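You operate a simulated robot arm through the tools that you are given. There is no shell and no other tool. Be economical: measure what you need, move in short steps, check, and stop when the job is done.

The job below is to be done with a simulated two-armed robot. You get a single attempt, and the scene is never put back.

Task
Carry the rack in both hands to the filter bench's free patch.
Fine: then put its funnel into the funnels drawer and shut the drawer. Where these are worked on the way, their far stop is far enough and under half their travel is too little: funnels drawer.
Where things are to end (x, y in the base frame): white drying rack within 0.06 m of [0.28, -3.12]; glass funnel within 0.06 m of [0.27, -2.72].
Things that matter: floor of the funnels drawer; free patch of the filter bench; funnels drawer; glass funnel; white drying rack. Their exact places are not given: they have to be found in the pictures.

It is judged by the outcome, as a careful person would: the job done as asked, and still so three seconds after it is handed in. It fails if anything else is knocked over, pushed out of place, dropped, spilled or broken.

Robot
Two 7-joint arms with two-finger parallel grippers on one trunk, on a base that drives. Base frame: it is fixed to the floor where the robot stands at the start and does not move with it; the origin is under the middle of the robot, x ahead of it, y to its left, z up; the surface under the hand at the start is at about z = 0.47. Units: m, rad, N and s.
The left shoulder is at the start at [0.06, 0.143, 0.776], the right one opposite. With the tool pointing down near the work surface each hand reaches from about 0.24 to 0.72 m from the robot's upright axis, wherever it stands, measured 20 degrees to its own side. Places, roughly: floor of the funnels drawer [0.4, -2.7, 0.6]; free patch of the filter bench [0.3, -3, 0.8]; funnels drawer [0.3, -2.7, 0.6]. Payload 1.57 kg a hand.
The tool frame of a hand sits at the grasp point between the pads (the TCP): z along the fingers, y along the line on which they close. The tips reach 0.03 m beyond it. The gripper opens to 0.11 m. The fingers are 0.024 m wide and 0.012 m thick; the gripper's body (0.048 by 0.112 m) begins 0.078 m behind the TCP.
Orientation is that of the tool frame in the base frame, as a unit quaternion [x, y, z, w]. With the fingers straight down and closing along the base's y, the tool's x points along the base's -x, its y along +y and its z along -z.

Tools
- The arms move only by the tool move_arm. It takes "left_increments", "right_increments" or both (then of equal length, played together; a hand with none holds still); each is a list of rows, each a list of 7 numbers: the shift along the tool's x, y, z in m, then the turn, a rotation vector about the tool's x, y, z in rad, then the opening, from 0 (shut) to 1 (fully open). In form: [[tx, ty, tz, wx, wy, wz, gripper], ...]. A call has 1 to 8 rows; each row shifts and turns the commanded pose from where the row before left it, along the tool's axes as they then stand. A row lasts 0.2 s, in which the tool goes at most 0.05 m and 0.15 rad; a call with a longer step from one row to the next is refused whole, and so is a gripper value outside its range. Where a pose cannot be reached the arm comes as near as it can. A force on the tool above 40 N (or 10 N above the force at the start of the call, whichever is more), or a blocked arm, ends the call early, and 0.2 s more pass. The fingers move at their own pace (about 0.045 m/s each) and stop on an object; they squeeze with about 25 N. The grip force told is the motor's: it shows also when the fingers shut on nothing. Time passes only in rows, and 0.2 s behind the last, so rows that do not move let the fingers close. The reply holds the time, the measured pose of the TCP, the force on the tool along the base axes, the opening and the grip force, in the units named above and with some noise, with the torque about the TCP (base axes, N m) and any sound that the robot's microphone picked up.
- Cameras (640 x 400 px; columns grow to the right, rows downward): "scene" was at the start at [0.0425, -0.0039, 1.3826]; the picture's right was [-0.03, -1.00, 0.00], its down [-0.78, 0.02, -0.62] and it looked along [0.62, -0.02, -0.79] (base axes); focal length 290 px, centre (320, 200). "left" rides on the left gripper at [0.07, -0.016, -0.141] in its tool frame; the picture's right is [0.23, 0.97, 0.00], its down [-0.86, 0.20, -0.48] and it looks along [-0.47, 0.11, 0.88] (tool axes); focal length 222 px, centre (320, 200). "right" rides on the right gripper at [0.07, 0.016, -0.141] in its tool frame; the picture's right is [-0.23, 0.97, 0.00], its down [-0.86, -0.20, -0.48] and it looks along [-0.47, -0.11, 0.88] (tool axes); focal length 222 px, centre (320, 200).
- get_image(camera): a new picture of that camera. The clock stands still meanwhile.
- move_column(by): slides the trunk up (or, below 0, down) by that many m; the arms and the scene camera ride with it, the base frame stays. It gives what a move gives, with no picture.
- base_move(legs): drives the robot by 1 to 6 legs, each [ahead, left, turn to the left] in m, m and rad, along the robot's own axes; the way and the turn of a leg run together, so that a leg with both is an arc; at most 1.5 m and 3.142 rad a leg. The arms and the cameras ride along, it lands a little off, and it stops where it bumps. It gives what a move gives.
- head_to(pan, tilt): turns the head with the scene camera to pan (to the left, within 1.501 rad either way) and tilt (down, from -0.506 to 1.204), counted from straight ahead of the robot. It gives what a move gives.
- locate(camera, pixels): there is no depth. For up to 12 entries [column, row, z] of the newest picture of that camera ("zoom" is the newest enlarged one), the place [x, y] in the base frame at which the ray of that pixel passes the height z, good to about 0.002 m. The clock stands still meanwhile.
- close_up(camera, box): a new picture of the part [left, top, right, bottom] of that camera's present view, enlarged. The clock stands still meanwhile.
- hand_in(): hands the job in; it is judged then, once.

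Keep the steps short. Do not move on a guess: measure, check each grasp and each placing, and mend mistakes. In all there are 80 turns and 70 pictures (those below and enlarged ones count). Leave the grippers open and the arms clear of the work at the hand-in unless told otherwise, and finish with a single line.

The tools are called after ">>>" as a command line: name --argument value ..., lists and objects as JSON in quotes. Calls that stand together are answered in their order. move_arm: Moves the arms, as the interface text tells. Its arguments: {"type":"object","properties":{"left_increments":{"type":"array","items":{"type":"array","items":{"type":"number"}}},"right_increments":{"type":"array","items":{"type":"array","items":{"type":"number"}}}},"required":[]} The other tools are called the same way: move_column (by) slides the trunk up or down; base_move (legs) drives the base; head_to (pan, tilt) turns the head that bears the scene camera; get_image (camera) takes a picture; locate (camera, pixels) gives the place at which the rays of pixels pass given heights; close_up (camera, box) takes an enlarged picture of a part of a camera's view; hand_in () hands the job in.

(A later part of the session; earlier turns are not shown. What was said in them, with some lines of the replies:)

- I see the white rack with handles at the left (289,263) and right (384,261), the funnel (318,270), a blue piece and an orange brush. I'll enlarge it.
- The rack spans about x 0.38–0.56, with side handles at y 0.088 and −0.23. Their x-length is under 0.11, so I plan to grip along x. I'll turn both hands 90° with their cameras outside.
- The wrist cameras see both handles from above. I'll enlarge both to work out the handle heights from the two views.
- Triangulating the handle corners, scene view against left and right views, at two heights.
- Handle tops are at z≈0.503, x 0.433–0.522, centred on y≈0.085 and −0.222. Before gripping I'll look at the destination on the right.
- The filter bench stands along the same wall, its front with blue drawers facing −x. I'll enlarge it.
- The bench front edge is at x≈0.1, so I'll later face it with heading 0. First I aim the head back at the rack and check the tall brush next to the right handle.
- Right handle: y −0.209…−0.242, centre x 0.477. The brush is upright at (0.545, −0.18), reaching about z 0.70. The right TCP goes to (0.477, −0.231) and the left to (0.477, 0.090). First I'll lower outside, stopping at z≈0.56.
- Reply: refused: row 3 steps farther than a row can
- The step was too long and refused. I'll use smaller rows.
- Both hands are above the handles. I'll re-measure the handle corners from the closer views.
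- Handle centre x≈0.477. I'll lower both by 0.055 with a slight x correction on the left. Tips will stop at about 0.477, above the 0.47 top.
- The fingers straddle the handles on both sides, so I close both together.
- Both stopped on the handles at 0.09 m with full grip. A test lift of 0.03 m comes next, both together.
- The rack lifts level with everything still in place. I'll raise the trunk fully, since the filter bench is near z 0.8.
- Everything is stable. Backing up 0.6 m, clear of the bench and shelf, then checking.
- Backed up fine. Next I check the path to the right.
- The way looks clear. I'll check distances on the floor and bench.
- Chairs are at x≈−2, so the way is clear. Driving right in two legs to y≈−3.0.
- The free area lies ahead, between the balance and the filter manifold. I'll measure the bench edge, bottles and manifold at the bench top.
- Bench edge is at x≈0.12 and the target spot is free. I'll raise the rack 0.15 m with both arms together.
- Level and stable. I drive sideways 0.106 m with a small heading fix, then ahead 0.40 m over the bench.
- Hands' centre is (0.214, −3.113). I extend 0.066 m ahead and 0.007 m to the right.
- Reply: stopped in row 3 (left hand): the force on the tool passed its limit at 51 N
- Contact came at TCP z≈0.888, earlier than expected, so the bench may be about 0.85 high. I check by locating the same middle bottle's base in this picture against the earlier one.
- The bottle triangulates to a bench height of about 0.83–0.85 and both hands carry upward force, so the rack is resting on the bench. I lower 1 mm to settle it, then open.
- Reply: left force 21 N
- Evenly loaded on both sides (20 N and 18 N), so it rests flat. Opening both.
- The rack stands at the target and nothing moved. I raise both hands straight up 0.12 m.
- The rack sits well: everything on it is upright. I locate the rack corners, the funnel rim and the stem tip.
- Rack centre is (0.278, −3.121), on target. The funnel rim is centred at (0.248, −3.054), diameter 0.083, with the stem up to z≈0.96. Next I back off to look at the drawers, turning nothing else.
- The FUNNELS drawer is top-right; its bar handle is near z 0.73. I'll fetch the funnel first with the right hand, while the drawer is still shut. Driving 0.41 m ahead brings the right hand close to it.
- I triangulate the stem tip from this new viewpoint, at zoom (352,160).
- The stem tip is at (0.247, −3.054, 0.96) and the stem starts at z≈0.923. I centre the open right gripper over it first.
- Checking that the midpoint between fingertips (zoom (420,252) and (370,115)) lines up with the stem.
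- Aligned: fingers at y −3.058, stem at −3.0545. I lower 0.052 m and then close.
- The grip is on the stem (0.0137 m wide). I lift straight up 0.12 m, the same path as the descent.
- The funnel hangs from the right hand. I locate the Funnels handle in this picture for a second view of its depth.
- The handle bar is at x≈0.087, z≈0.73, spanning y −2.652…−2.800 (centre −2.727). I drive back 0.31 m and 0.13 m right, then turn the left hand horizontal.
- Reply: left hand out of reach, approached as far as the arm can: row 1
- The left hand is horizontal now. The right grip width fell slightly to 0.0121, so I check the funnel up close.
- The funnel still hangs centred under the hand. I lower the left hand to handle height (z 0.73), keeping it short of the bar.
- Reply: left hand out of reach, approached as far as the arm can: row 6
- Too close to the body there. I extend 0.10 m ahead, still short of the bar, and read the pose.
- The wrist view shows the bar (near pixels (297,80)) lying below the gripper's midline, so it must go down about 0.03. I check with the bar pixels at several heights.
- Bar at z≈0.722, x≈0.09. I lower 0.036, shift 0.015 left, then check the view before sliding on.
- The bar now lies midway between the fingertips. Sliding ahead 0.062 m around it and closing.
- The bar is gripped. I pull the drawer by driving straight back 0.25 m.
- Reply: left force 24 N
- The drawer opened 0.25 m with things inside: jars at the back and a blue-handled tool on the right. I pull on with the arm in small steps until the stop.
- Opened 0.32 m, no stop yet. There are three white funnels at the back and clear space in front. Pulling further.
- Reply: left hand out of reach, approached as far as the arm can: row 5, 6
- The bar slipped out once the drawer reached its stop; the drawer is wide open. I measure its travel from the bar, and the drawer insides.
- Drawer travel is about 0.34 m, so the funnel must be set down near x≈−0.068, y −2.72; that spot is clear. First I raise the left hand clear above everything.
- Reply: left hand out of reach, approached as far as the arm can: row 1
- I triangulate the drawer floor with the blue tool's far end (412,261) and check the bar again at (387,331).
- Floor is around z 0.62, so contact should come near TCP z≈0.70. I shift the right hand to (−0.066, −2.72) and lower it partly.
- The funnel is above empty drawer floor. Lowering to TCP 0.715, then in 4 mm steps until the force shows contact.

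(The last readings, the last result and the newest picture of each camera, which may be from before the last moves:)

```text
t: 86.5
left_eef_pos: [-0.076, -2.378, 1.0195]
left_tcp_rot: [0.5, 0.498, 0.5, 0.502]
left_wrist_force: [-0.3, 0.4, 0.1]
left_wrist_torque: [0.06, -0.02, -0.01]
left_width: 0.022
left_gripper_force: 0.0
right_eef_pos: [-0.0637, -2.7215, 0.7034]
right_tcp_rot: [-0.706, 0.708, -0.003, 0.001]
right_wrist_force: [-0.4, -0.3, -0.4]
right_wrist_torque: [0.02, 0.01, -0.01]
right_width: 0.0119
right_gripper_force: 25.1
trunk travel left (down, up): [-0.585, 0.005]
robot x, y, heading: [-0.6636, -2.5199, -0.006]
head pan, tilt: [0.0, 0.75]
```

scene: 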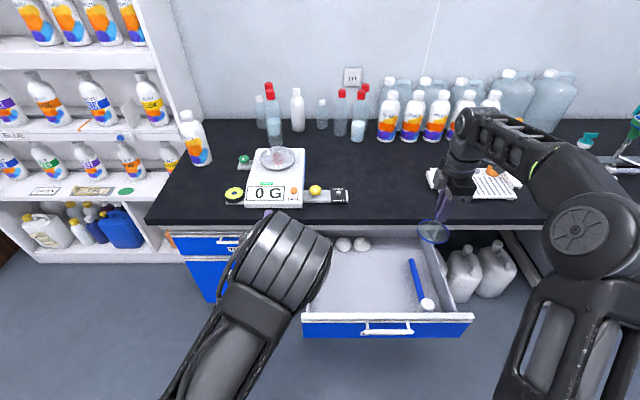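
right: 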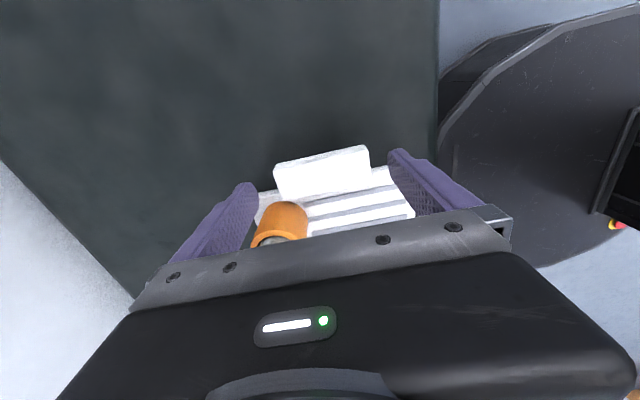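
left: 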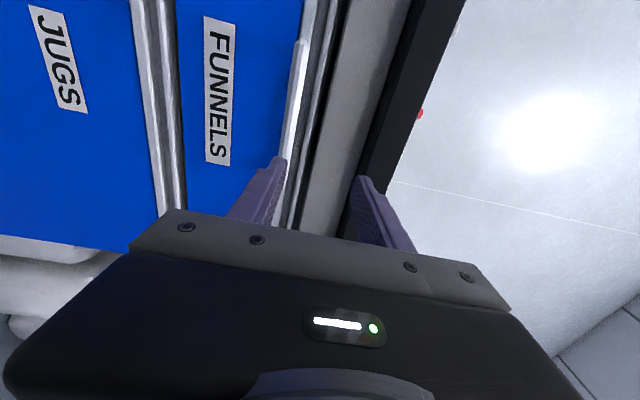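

No contact yet at 0.703. Continuing.

>>> move_arm --right_increments '[[0, 0, 0.004, 0, 0, 0, 0], [0, 0, 0, 0, 0, 0, 0]]'

>>> move_arm --right_increments '[[0, 0, 0.003, 0, 0, 0, 0], [0, 0, 0, 0, 0, 0, 0]]'

>>> close_up --camera "scene" --box '[330, 240, 430, 310]'

```text
t: 87.1
left_eef_pos: [-0.0769, -2.3789, 1.0203]
left_tcp_rot: [0.5, 0.498, 0.5, 0.502]
left_wrist_force: [-0.2, 0.3, 0.5]
left_wrist_torque: [-0.06, -0.03, -0.02]
left_width: 0.0221
left_gripper_force: 0.0
right_eef_pos: [-0.0624, -2.7225, 0.6998]
right_tcp_rot: [-0.706, 0.708, -0.004, 0.001]
right_wrist_force: [-0.7, 0.7, -0.6]
right_wrist_torque: [0.0, 0.01, -0.01]
right_width: 0.0121
right_gripper_force: 25.1
trunk travel left (down, up): [-0.585, 0.005]
robot x, y, heading: [-0.6649, -2.5133, -0.0]
head pan, tilt: [0.0, 0.75]
```

```text
t: 87.7
left_eef_pos: [-0.0747, -2.3779, 1.0191]
left_tcp_rot: [0.5, 0.498, 0.5, 0.501]
left_wrist_force: [0.4, -0.2, -0.5]
left_wrist_torque: [0.02, -0.01, -0.01]
left_width: 0.0221
left_gripper_force: 0.1
right_eef_pos: [-0.0614, -2.7205, 0.6971]
right_tcp_rot: [-0.706, 0.708, -0.003, 0.001]
right_wrist_force: [-0.3, -0.7, -0.3]
right_wrist_torque: [-0.03, -0.01, 0.0]
right_width: 0.0123
right_gripper_force: 25.5
trunk travel left (down, up): [-0.585, 0.005]
robot x, y, heading: [-0.6631, -2.5197, 0.005]
head pan, tilt: [0.0, 0.75]
```

```text
5.71 times, centred on (380, 275) of scene
```

zoom: 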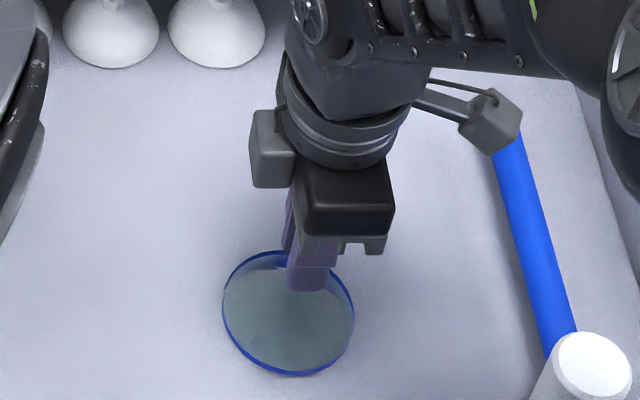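

Still a little above the floor; continuing down in 3 mm steps.

>>> move_arm --right_increments '[[0, 0, 0.003, 0, 0, 0, 0], [0, 0, 0, 0, 0, 0, 0]]'

>>> move_arm --right_increments '[[0, 0, 0.003, 0, 0, 0, 0], [0, 0, 0, 0, 0, 0, 0]]'

>>> move_arm --right_increments '[[0, 0, 0.003, 0, 0, 0, 0], [0, 0, 0, 0, 0, 0, 0]]'

>>> move_arm --right_increments '[[0, 0, 0.003, 0, 0, 0, 0], [0, 0, 0, 0, 0, 0, 0]]'

```text
t: 88.3
left_eef_pos: [-0.077, -2.3785, 1.0198]
left_tcp_rot: [0.5, 0.498, 0.5, 0.501]
left_wrist_force: [-0.6, -0.2, 0.0]
left_wrist_torque: [0.01, 0.01, -0.05]
left_width: 0.0221
left_gripper_force: 0.1
right_eef_pos: [-0.063, -2.7203, 0.6948]
right_tcp_rot: [-0.706, 0.708, -0.003, 0.002]
right_wrist_force: [-0.2, -0.5, -0.5]
right_wrist_torque: [-0.02, 0.02, -0.04]
right_width: 0.0121
right_gripper_force: 24.9
trunk travel left (down, up): [-0.585, 0.005]
robot x, y, heading: [-0.6633, -2.5185, 0.004]
head pan, tilt: [0.0, 0.75]
```

```text
t: 88.9
left_eef_pos: [-0.0768, -2.3782, 1.0205]
left_tcp_rot: [0.5, 0.498, 0.5, 0.502]
left_wrist_force: [-0.8, 0.5, 0.3]
left_wrist_torque: [0.0, 0.02, -0.02]
left_width: 0.022
left_gripper_force: 0.0
right_eef_pos: [-0.0622, -2.7216, 0.6915]
right_tcp_rot: [-0.706, 0.708, -0.004, 0.003]
right_wrist_force: [0.8, -0.5, 7.6]
right_wrist_torque: [0.01, 0.26, 0.0]
right_width: 0.012
right_gripper_force: 24.9
trunk travel left (down, up): [-0.585, 0.005]
robot x, y, heading: [-0.6634, -2.5156, 0.004]
head pan, tilt: [0.0, 0.75]
```

```text
t: 89.5
left_eef_pos: [-0.0762, -2.3784, 1.0217]
left_tcp_rot: [0.5, 0.498, 0.5, 0.502]
left_wrist_force: [-0.3, 0.0, -0.3]
left_wrist_torque: [-0.02, -0.01, 0.0]
left_width: 0.0219
left_gripper_force: 0.0
right_eef_pos: [-0.0609, -2.7206, 0.6893]
right_tcp_rot: [-0.706, 0.708, -0.005, 0.003]
right_wrist_force: [1.2, -1.7, 14.2]
right_wrist_torque: [0.09, 0.31, -0.01]
right_width: 0.0122
right_gripper_force: 25.1
trunk travel left (down, up): [-0.585, 0.005]
robot x, y, heading: [-0.6643, -2.5209, -0.004]
head pan, tilt: [0.0, 0.75]
```

```text
t: 90.1
left_eef_pos: [-0.0783, -2.3787, 1.0215]
left_tcp_rot: [0.498, 0.498, 0.501, 0.503]
left_wrist_force: [-0.3, 0.2, 0.4]
left_wrist_torque: [-0.02, 0.01, 0.01]
left_width: 0.0218
left_gripper_force: 0.1
right_eef_pos: [-0.0619, -2.7204, 0.69]
right_tcp_rot: [-0.706, 0.709, -0.006, 0.005]
right_wrist_force: [1.4, -1.4, 34.7]
right_wrist_torque: [0.03, 0.33, 0.0]
right_width: 0.0121
right_gripper_force: 25.2
trunk travel left (down, up): [-0.585, 0.005]
robot x, y, heading: [-0.6633, -2.5146, 0.001]
head pan, tilt: [0.0, 0.75]
```

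Contact is clear, and I've pressed a bit too hard (35 N). I ease up 6 mm and then open.

>>> move_arm --right_increments '[[0, 0, -0.003, 0, 0, 0, 0], [0, 0, -0.003, 0, 0, 0, 0], [0, 0, 0, 0, 0, 0, 0]]'

>>> move_arm --right_increments '[[0, 0, 0, 0, 0, 0, 0.25], [0, 0, 0, 0, 0, 0, 0.5], [0, 0, 0, 0, 0, 0, 0.8], [0, 0, 0, 0, 0, 0, 0.8], [0, 0, 0, 0, 0, 0, 0.8]]'

>>> close_up --camera "scene" --box '[330, 240, 430, 310]'

```text
t: 90.9
left_eef_pos: [-0.078, -2.3782, 1.0199]
left_tcp_rot: [0.501, 0.498, 0.499, 0.502]
left_wrist_force: [-0.1, -0.4, 0.3]
left_wrist_torque: [0.02, -0.01, 0.0]
left_width: 0.0223
left_gripper_force: 0.1
right_eef_pos: [-0.0653, -2.7212, 0.6892]
right_tcp_rot: [-0.705, 0.709, -0.001, 0.0]
right_wrist_force: [0.6, -1.0, -0.6]
right_wrist_torque: [0.0, -0.04, -0.03]
right_width: 0.0122
right_gripper_force: 24.8
trunk travel left (down, up): [-0.585, 0.005]
robot x, y, heading: [-0.6656, -2.5161, -0.001]
head pan, tilt: [0.0, 0.75]
```

```text
t: 92.1
left_eef_pos: [-0.0776, -2.3781, 1.0199]
left_tcp_rot: [0.501, 0.498, 0.5, 0.501]
left_wrist_force: [0.3, 0.0, -0.4]
left_wrist_torque: [0.0, 0.04, 0.0]
left_width: 0.0221
left_gripper_force: 0.1
right_eef_pos: [-0.0628, -2.7211, 0.6921]
right_tcp_rot: [-0.706, 0.708, -0.003, 0.003]
right_wrist_force: [-0.4, 0.4, -0.3]
right_wrist_torque: [0.01, 0.02, 0.01]
right_width: 0.0879
right_gripper_force: 0.0
trunk travel left (down, up): [-0.585, 0.005]
robot x, y, heading: [-0.6615, -2.5186, 0.001]
head pan, tilt: [0.0, 0.75]
```

```text
5.71 times, centred on (380, 275) of scene
```

zoom: 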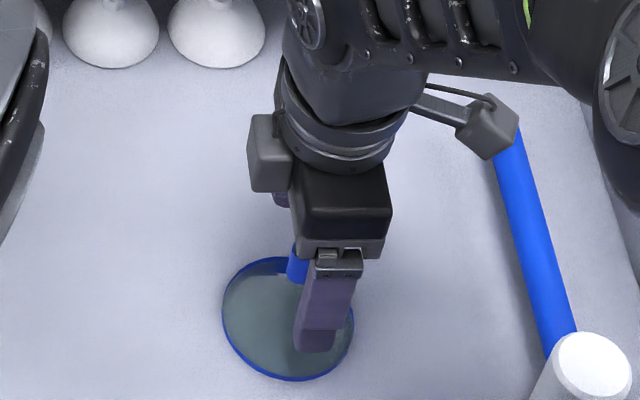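

Released, and the funnel stands upright in the drawer. I raise the right hand straight up 0.3 m.

>>> move_arm --right_increments '[[0, 0, -0.02, 0, 0, 0, 0.8], [0, 0, -0.03, 0, 0, 0, 0.8], [0, 0, -0.04, 0, 0, 0, 0.8], [0, 0, -0.045, 0, 0, 0, 0.8], [0, 0, -0.045, 0, 0, 0, 0.8], [0, 0, -0.045, 0, 0, 0, 0.8], [0, 0, -0.045, 0, 0, 0, 0.8], [0, 0, -0.04, 0, 0, 0, 0.8]]'

>>> close_up --camera "scene" --box '[290, 220, 490, 350]'

>>> locate --camera "zoom" --pixels '[[280, 205, 0.615], [320, 200, 0.615]]'

```text
t: 93.9
left_eef_pos: [-0.0772, -2.3791, 1.0212]
left_tcp_rot: [0.5, 0.498, 0.5, 0.502]
left_wrist_force: [-0.4, 0.2, -0.5]
left_wrist_torque: [0.02, -0.03, 0.01]
left_width: 0.0221
left_gripper_force: 0.1
right_eef_pos: [-0.0669, -2.7207, 1.0025]
right_tcp_rot: [-0.706, 0.709, -0.003, 0.002]
right_wrist_force: [0.4, -0.1, -0.1]
right_wrist_torque: [0.01, -0.02, 0.01]
right_width: 0.0879
right_gripper_force: 0.0
trunk travel left (down, up): [-0.585, 0.005]
robot x, y, heading: [-0.6647, -2.5162, 0.001]
head pan, tilt: [0.0, 0.75]
```

```text
3.08 times, centred on (390, 285) of scene
```

zoom: 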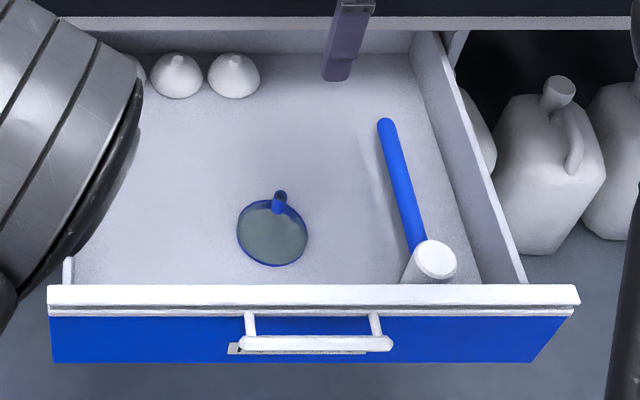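

```text
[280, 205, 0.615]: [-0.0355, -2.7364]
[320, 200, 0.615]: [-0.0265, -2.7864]
```

The funnel stands at about (−0.07, −2.725) in the open drawer. I back off 0.36 m and shift right so the left hand faces the drawer front, with the right hand drawn in on the way.

>>> base_move --legs '[[-0.36, 0, 0], [0, -0.345, 0]]'

>>> move_arm --left_increments '[[0, 0, 0.027, 0, 0, 0, 0], [0, 0, 0.027, 0, 0, 0, 0], [0, 0, 0.027, 0, 0, 0, 0], [0, -0.045, 0, 0, 0, 0, 0], [0, -0.045, 0, 0, 0, 0, 0], [0, -0.045, 0, 0, 0, 0, 0], [0, -0.045, 0, 0, 0, 0, 0], [0, 0, 0, 0, 0, 0, 0]]' --right_increments '[[0, 0.03, 0, 0, 0, 0, 0.8], [0, 0.03, 0, 0, 0, 0, 0.8], [0, 0.03, 0, 0, 0, 0, 0.8], [0, 0.03, 0, 0, 0, 0, 0.8], [0, 0.03, 0, 0, 0, 0, 0.8], [0, 0, 0, 0, 0, 0, 0.8], [0, 0, 0, 0, 0, 0, 0.8], [0, 0, 0, 0, 0, 0, 0.8]]'

>>> get_image --camera "scene"

```text
t: 98.0
left_eef_pos: [-0.4321, -2.7262, 1.0198]
left_tcp_rot: [0.499, 0.5, 0.501, 0.501]
left_wrist_force: [-0.4, 0.4, 0.3]
left_wrist_torque: [-0.03, -0.01, 0.0]
left_width: 0.0222
left_gripper_force: 0.0
right_eef_pos: [-0.4214, -3.0688, 1.001]
right_tcp_rot: [-0.706, 0.708, -0.003, 0.001]
right_wrist_force: [0.2, -0.4, -0.2]
right_wrist_torque: [0.01, 0.02, -0.02]
right_width: 0.0878
right_gripper_force: 0.0
trunk travel left (down, up): [-0.585, 0.005]
robot x, y, heading: [-1.0229, -2.8618, 0.001]
head pan, tilt: [0.0, 0.75]
```

```text
t: 99.8
left_eef_pos: [-0.352, -2.7253, 0.8402]
left_tcp_rot: [0.499, 0.5, 0.5, 0.501]
left_wrist_force: [0.0, -0.9, -0.5]
left_wrist_torque: [0.02, -0.04, 0.0]
left_width: 0.0
left_gripper_force: 21.5
right_eef_pos: [-0.572, -3.0676, 0.9989]
right_tcp_rot: [-0.707, 0.707, -0.003, 0.003]
right_wrist_force: [0.9, -0.3, -0.6]
right_wrist_torque: [0.04, -0.02, 0.01]
right_width: 0.0881
right_gripper_force: 0.1
trunk travel left (down, up): [-0.585, 0.005]
robot x, y, heading: [-1.0221, -2.8645, 0.0]
head pan, tilt: [0.0, 0.75]
```

```text
12 pictures are left
```

scene: 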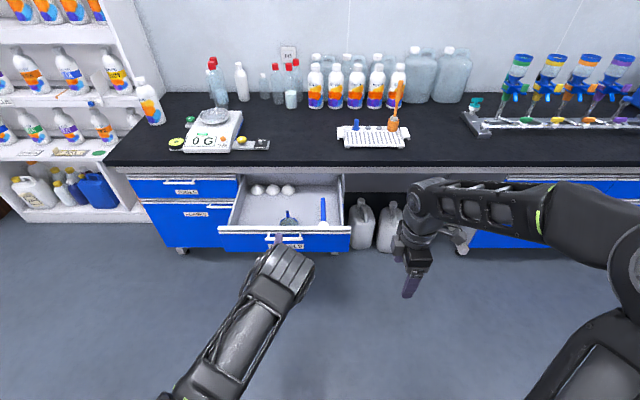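

Left hand is in front of the drawer with fingers shut. I lower it 0.172 m to face height (z≈0.668), then drive ahead to push.

>>> move_arm --left_increments '[[0, -0.045, 0, 0, 0, 0, 0], [0, -0.045, 0, 0, 0, 0, 0], [0, -0.045, 0, 0, 0, 0, 0], [0, -0.037, 0, 0, 0, 0, 0], [0, 0, 0, 0, 0, 0, 0]]'

>>> close_up --camera "left" --box '[120, 0, 520, 250]'

```text
t: 101.0
left_eef_pos: [-0.3522, -2.7239, 0.6676]
left_tcp_rot: [0.499, 0.499, 0.501, 0.501]
left_wrist_force: [-0.4, 0.0, -0.3]
left_wrist_torque: [-0.03, 0.01, 0.01]
left_width: 0.0
left_gripper_force: 21.2
right_eef_pos: [-0.5719, -3.0689, 0.9985]
right_tcp_rot: [-0.706, 0.708, -0.004, 0.002]
right_wrist_force: [0.6, 0.4, -1.0]
right_wrist_torque: [-0.01, 0.03, -0.02]
right_width: 0.0877
right_gripper_force: 0.1
trunk travel left (down, up): [-0.585, 0.005]
robot x, y, heading: [-1.0228, -2.8631, 0.006]
head pan, tilt: [0.0, 0.75]
```

```text
1.60 times, centred on (320, 125) of left
```

zoom: 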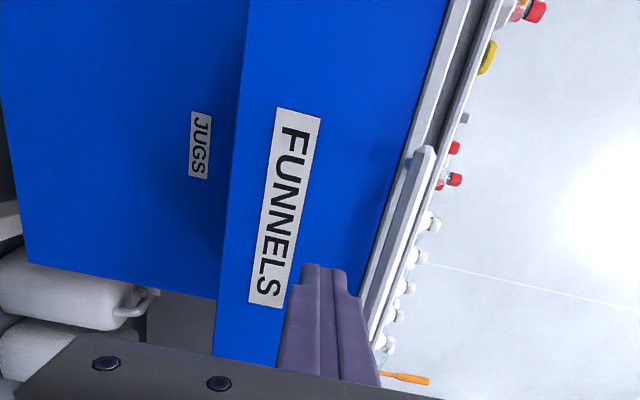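

The fingertips point at the drawer face below the bar, about 0.1 m away. I approach with a 0.10 m leg, then push 0.29 m.

>>> base_move --legs '[[0.1, 0, 0], [0.15, 0, 0], [0.14, 0, 0]]'

>>> get_image --camera "scene"

```text
t: 104.1
left_eef_pos: [0.0375, -2.7237, 0.6678]
left_tcp_rot: [0.5, 0.499, 0.5, 0.501]
left_wrist_force: [0.5, -0.1, -0.9]
left_wrist_torque: [0.0, 0.01, 0.02]
left_width: 0.0002
left_gripper_force: 21.9
right_eef_pos: [-0.184, -3.0681, 0.9982]
right_tcp_rot: [-0.706, 0.708, -0.002, 0.001]
right_wrist_force: [1.2, -0.6, -0.9]
right_wrist_torque: [0.01, 0.04, -0.03]
right_width: 0.0879
right_gripper_force: 0.1
trunk travel left (down, up): [-0.585, 0.005]
robot x, y, heading: [-0.6366, -2.859, 0.004]
head pan, tilt: [0.0, 0.75]
```

```text
10 pictures are left
```

scene: 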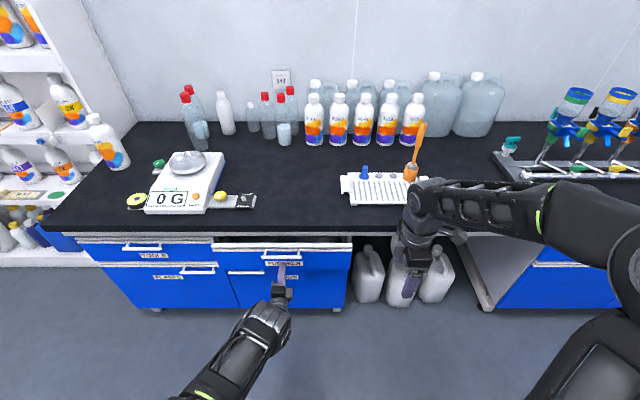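

The drawer is nearly shut (about 0.05 m to go). I push the rest with the arm in 1 cm steps; the force limit ends it at the stop.

>>> move_arm --left_increments '[[0, 0, 0.012, 0, 0, 0, 0], [0, 0, 0.012, 0, 0, 0, 0], [0, 0, 0.012, 0, 0, 0, 0], [0, 0, 0.01, 0, 0, 0, 0], [0, 0, 0.008, 0, 0, 0, 0], [0, 0, 0.006, 0, 0, 0, 0], [0, 0, 0.006, 0, 0, 0, 0], [0, 0, 0, 0, 0, 0, 0]]'

>>> close_up --camera "scene" --box '[190, 220, 370, 310]'

```text
t: 105.9
left_eef_pos: [0.0962, -2.7219, 0.6798]
left_tcp_rot: [0.5, 0.499, 0.5, 0.501]
left_wrist_force: [-0.9, -0.4, 1.9]
left_wrist_torque: [0.02, -0.02, 0.02]
left_width: 0.0001
left_gripper_force: 20.9
left hand out of reach, approached as far as the arm can: row 4, 5, 7
right_eef_pos: [-0.1855, -3.0689, 0.998]
right_tcp_rot: [-0.706, 0.709, -0.003, 0.002]
right_wrist_force: [0.4, -0.8, -0.2]
right_wrist_torque: [0.01, 0.0, 0.0]
right_width: 0.0877
right_gripper_force: 0.1
trunk travel left (down, up): [-0.585, 0.005]
robot x, y, heading: [-0.6335, -2.8638, -0.002]
head pan, tilt: [0.0, 0.75]
```

```text
3.56 times, centred on (280, 265) of scene
```

zoom: 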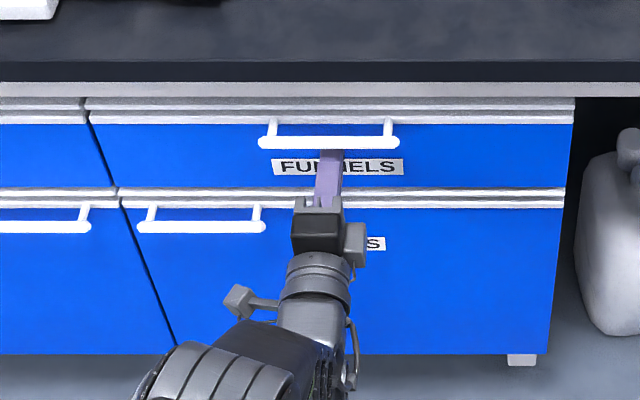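

It looks flush. To be certain I retract 3 cm, move the base 4 cm closer for reach, and press again in small steps to feel the stop.

>>> move_arm --left_increments '[[0, -0.006, -0.02, 0, 0, 0, 0], [0, -0.004, -0.02, 0, 0, 0, 0], [0, 0, 0, 0, 0, 0, 0]]'

>>> base_move --legs '[[0.035, 0, 0]]'

>>> move_arm --left_increments '[[0, 0, 0.004, 0, 0, 0, 0], [0, 0, 0.004, 0, 0, 0, 0], [0, 0, 0.004, 0, 0, 0, 0], [0, 0, 0.004, 0, 0, 0, 0], [0, 0, 0.004, 0, 0, 0, 0], [0, 0, 0, 0, 0, 0, 0]]'

```text
t: 106.7
left_eef_pos: [0.0565, -2.7224, 0.6693]
left_tcp_rot: [0.499, 0.499, 0.5, 0.501]
left_wrist_force: [0.0, -0.3, -0.6]
left_wrist_torque: [0.01, 0.01, 0.03]
left_width: 0.0002
left_gripper_force: 20.9
right_eef_pos: [-0.1839, -3.0689, 0.9988]
right_tcp_rot: [-0.706, 0.708, -0.004, 0.002]
right_wrist_force: [-0.4, -0.4, 0.2]
right_wrist_torque: [0.02, -0.04, 0.0]
right_width: 0.0878
right_gripper_force: 0.0
trunk travel left (down, up): [-0.585, 0.005]
robot x, y, heading: [-0.6358, -2.8641, -0.001]
head pan, tilt: [0.0, 0.75]
```

```text
t: 107.5
left_eef_pos: [0.0915, -2.7214, 0.6671]
left_tcp_rot: [0.5, 0.499, 0.5, 0.501]
left_wrist_force: [0.3, 0.2, -0.5]
left_wrist_torque: [0.01, -0.03, -0.02]
left_width: 0.0
left_gripper_force: 21.1
right_eef_pos: [-0.1482, -3.0694, 0.9979]
right_tcp_rot: [-0.707, 0.708, -0.003, 0.001]
right_wrist_force: [0.5, -0.5, 0.4]
right_wrist_torque: [0.0, 0.02, 0.02]
right_width: 0.0879
right_gripper_force: 0.1
trunk travel left (down, up): [-0.585, 0.005]
robot x, y, heading: [-0.6005, -2.8644, -0.001]
head pan, tilt: [0.0, 0.75]
```

```text
t: 108.3
left_eef_pos: [0.0967, -2.7225, 0.6678]
left_tcp_rot: [0.498, 0.499, 0.502, 0.501]
left_wrist_force: [-18.0, 0.0, 12.3]
left_wrist_torque: [0.03, -0.22, 0.02]
left_width: 0.0
left_gripper_force: 21.7
right_eef_pos: [-0.1536, -3.0689, 1.0006]
right_tcp_rot: [-0.706, 0.708, -0.004, 0.001]
right_wrist_force: [0.1, 0.3, 0.0]
right_wrist_torque: [-0.01, -0.01, 0.02]
right_width: 0.088
right_gripper_force: 0.1
trunk travel left (down, up): [-0.585, 0.005]
robot x, y, heading: [-0.6008, -2.8643, -0.003]
head pan, tilt: [0.0, 0.75]
stopped in row 3 (left hand): the force on the tool passed its limit at 45 N (the readings are from after the stop); the commanded pose is now the measured one
```

The drawer is against its stop (45 N at x 0.097), so it is shut. I withdraw the left hand, open it, and back the base off.

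>>> move_arm --left_increments '[[0, 0, -0.02, 0, 0, 0, 0], [0, 0, -0.03, 0, 0, 0, 0], [0, 0, -0.03, 0, 0, 0, 0], [0, 0, 0, 0, 0, 0, 0]]'

>>> base_move --legs '[[-0.35, 0, 0]]'

>>> move_arm --left_increments '[[0, 0, 0, 0, 0, 0, 0.5], [0, 0, 0, 0, 0, 0, 1], [0, 0, 0, 0, 0, 0, 1], [0, 0, 0, 0, 0, 0, 1], [0, 0, 0, 0, 0, 0, 1], [0, 0, 0, 0, 0, 0, 1]]' --right_increments '[[0, 0, 0, 0, 0, 0, 1], [0, 0, 0, 0, 0, 0, 1], [0, 0, 0, 0, 0, 0, 1], [0, 0, 0, 0, 0, 0, 1], [0, 0, 0, 0, 0, 0, 1], [0, 0, 0, 0, 0, 0, 1]]'

>>> get_image --camera "scene"

>>> close_up --camera "scene" --box '[180, 100, 440, 260]'

```text
t: 109.3
left_eef_pos: [0.0345, -2.7232, 0.6769]
left_tcp_rot: [0.501, 0.502, 0.499, 0.498]
left_wrist_force: [0.5, 0.2, 0.6]
left_wrist_torque: [-0.01, 0.02, 0.01]
left_width: 0.0
left_gripper_force: 20.9
left hand out of reach, approached as far as the arm can: row 3
right_eef_pos: [-0.1509, -3.067, 0.9996]
right_tcp_rot: [-0.707, 0.708, -0.003, 0.001]
right_wrist_force: [-0.3, 0.7, -0.8]
right_wrist_torque: [-0.01, 0.01, 0.0]
right_width: 0.0879
right_gripper_force: 0.0
trunk travel left (down, up): [-0.585, 0.005]
robot x, y, heading: [-0.6, -2.8636, 0.003]
head pan, tilt: [0.0, 0.75]
```

```text
t: 111.6
left_eef_pos: [-0.3268, -2.7225, 0.6763]
left_tcp_rot: [0.499, 0.504, 0.501, 0.496]
left_wrist_force: [0.1, -0.2, 0.3]
left_wrist_torque: [-0.01, 0.01, 0.02]
left_width: 0.0
left_gripper_force: 21.4
right_eef_pos: [-0.51, -3.0655, 0.9996]
right_tcp_rot: [0.71, -0.704, 0.004, -0.003]
right_wrist_force: [-0.6, -0.7, 0.6]
right_wrist_torque: [0.01, -0.01, -0.02]
right_width: 0.0878
right_gripper_force: 0.0
trunk travel left (down, up): [-0.585, 0.005]
robot x, y, heading: [-0.9618, -2.87, 0.01]
head pan, tilt: [0.0, 0.75]
```

```text
t: 113.0
left_eef_pos: [-0.3278, -2.7227, 0.6766]
left_tcp_rot: [0.499, 0.505, 0.501, 0.495]
left_wrist_force: [0.5, -0.2, 1.0]
left_wrist_torque: [0.03, -0.01, -0.02]
left_width: 0.1101
left_gripper_force: 0.1
right_eef_pos: [-0.5089, -3.0655, 0.998]
right_tcp_rot: [0.709, -0.705, 0.003, -0.002]
right_wrist_force: [0.0, 0.3, -1.7]
right_wrist_torque: [-0.01, -0.02, 0.0]
right_width: 0.1099
right_gripper_force: 0.1
trunk travel left (down, up): [-0.585, 0.005]
robot x, y, heading: [-0.9594, -2.8683, 0.005]
head pan, tilt: [0.0, 0.75]
```

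```text
8 pictures are left
```

scene: 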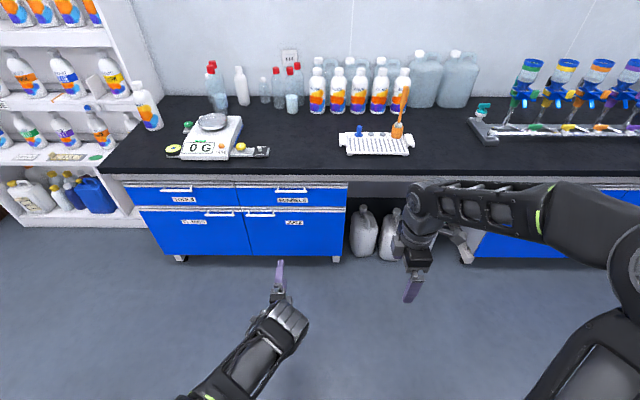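

```text
2.46 times, centred on (310, 180) of scene
```

zoom: 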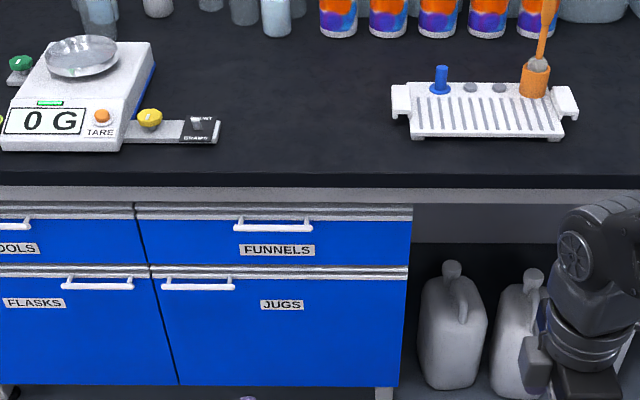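

The drawer is flush, the rack stands on its patch with brush and plug upright, and the grippers are open and clear. Handing in.

>>> hand_in

```text
The job is handed in.
```

The rack is on the filter bench's free patch at about (0.278, −3.121), the funnel is in the closed funnels drawer at about (0.27, −2.72) (worked out from where I set it down, not seen after shutting), and nothing else looked disturbed in the last picture.
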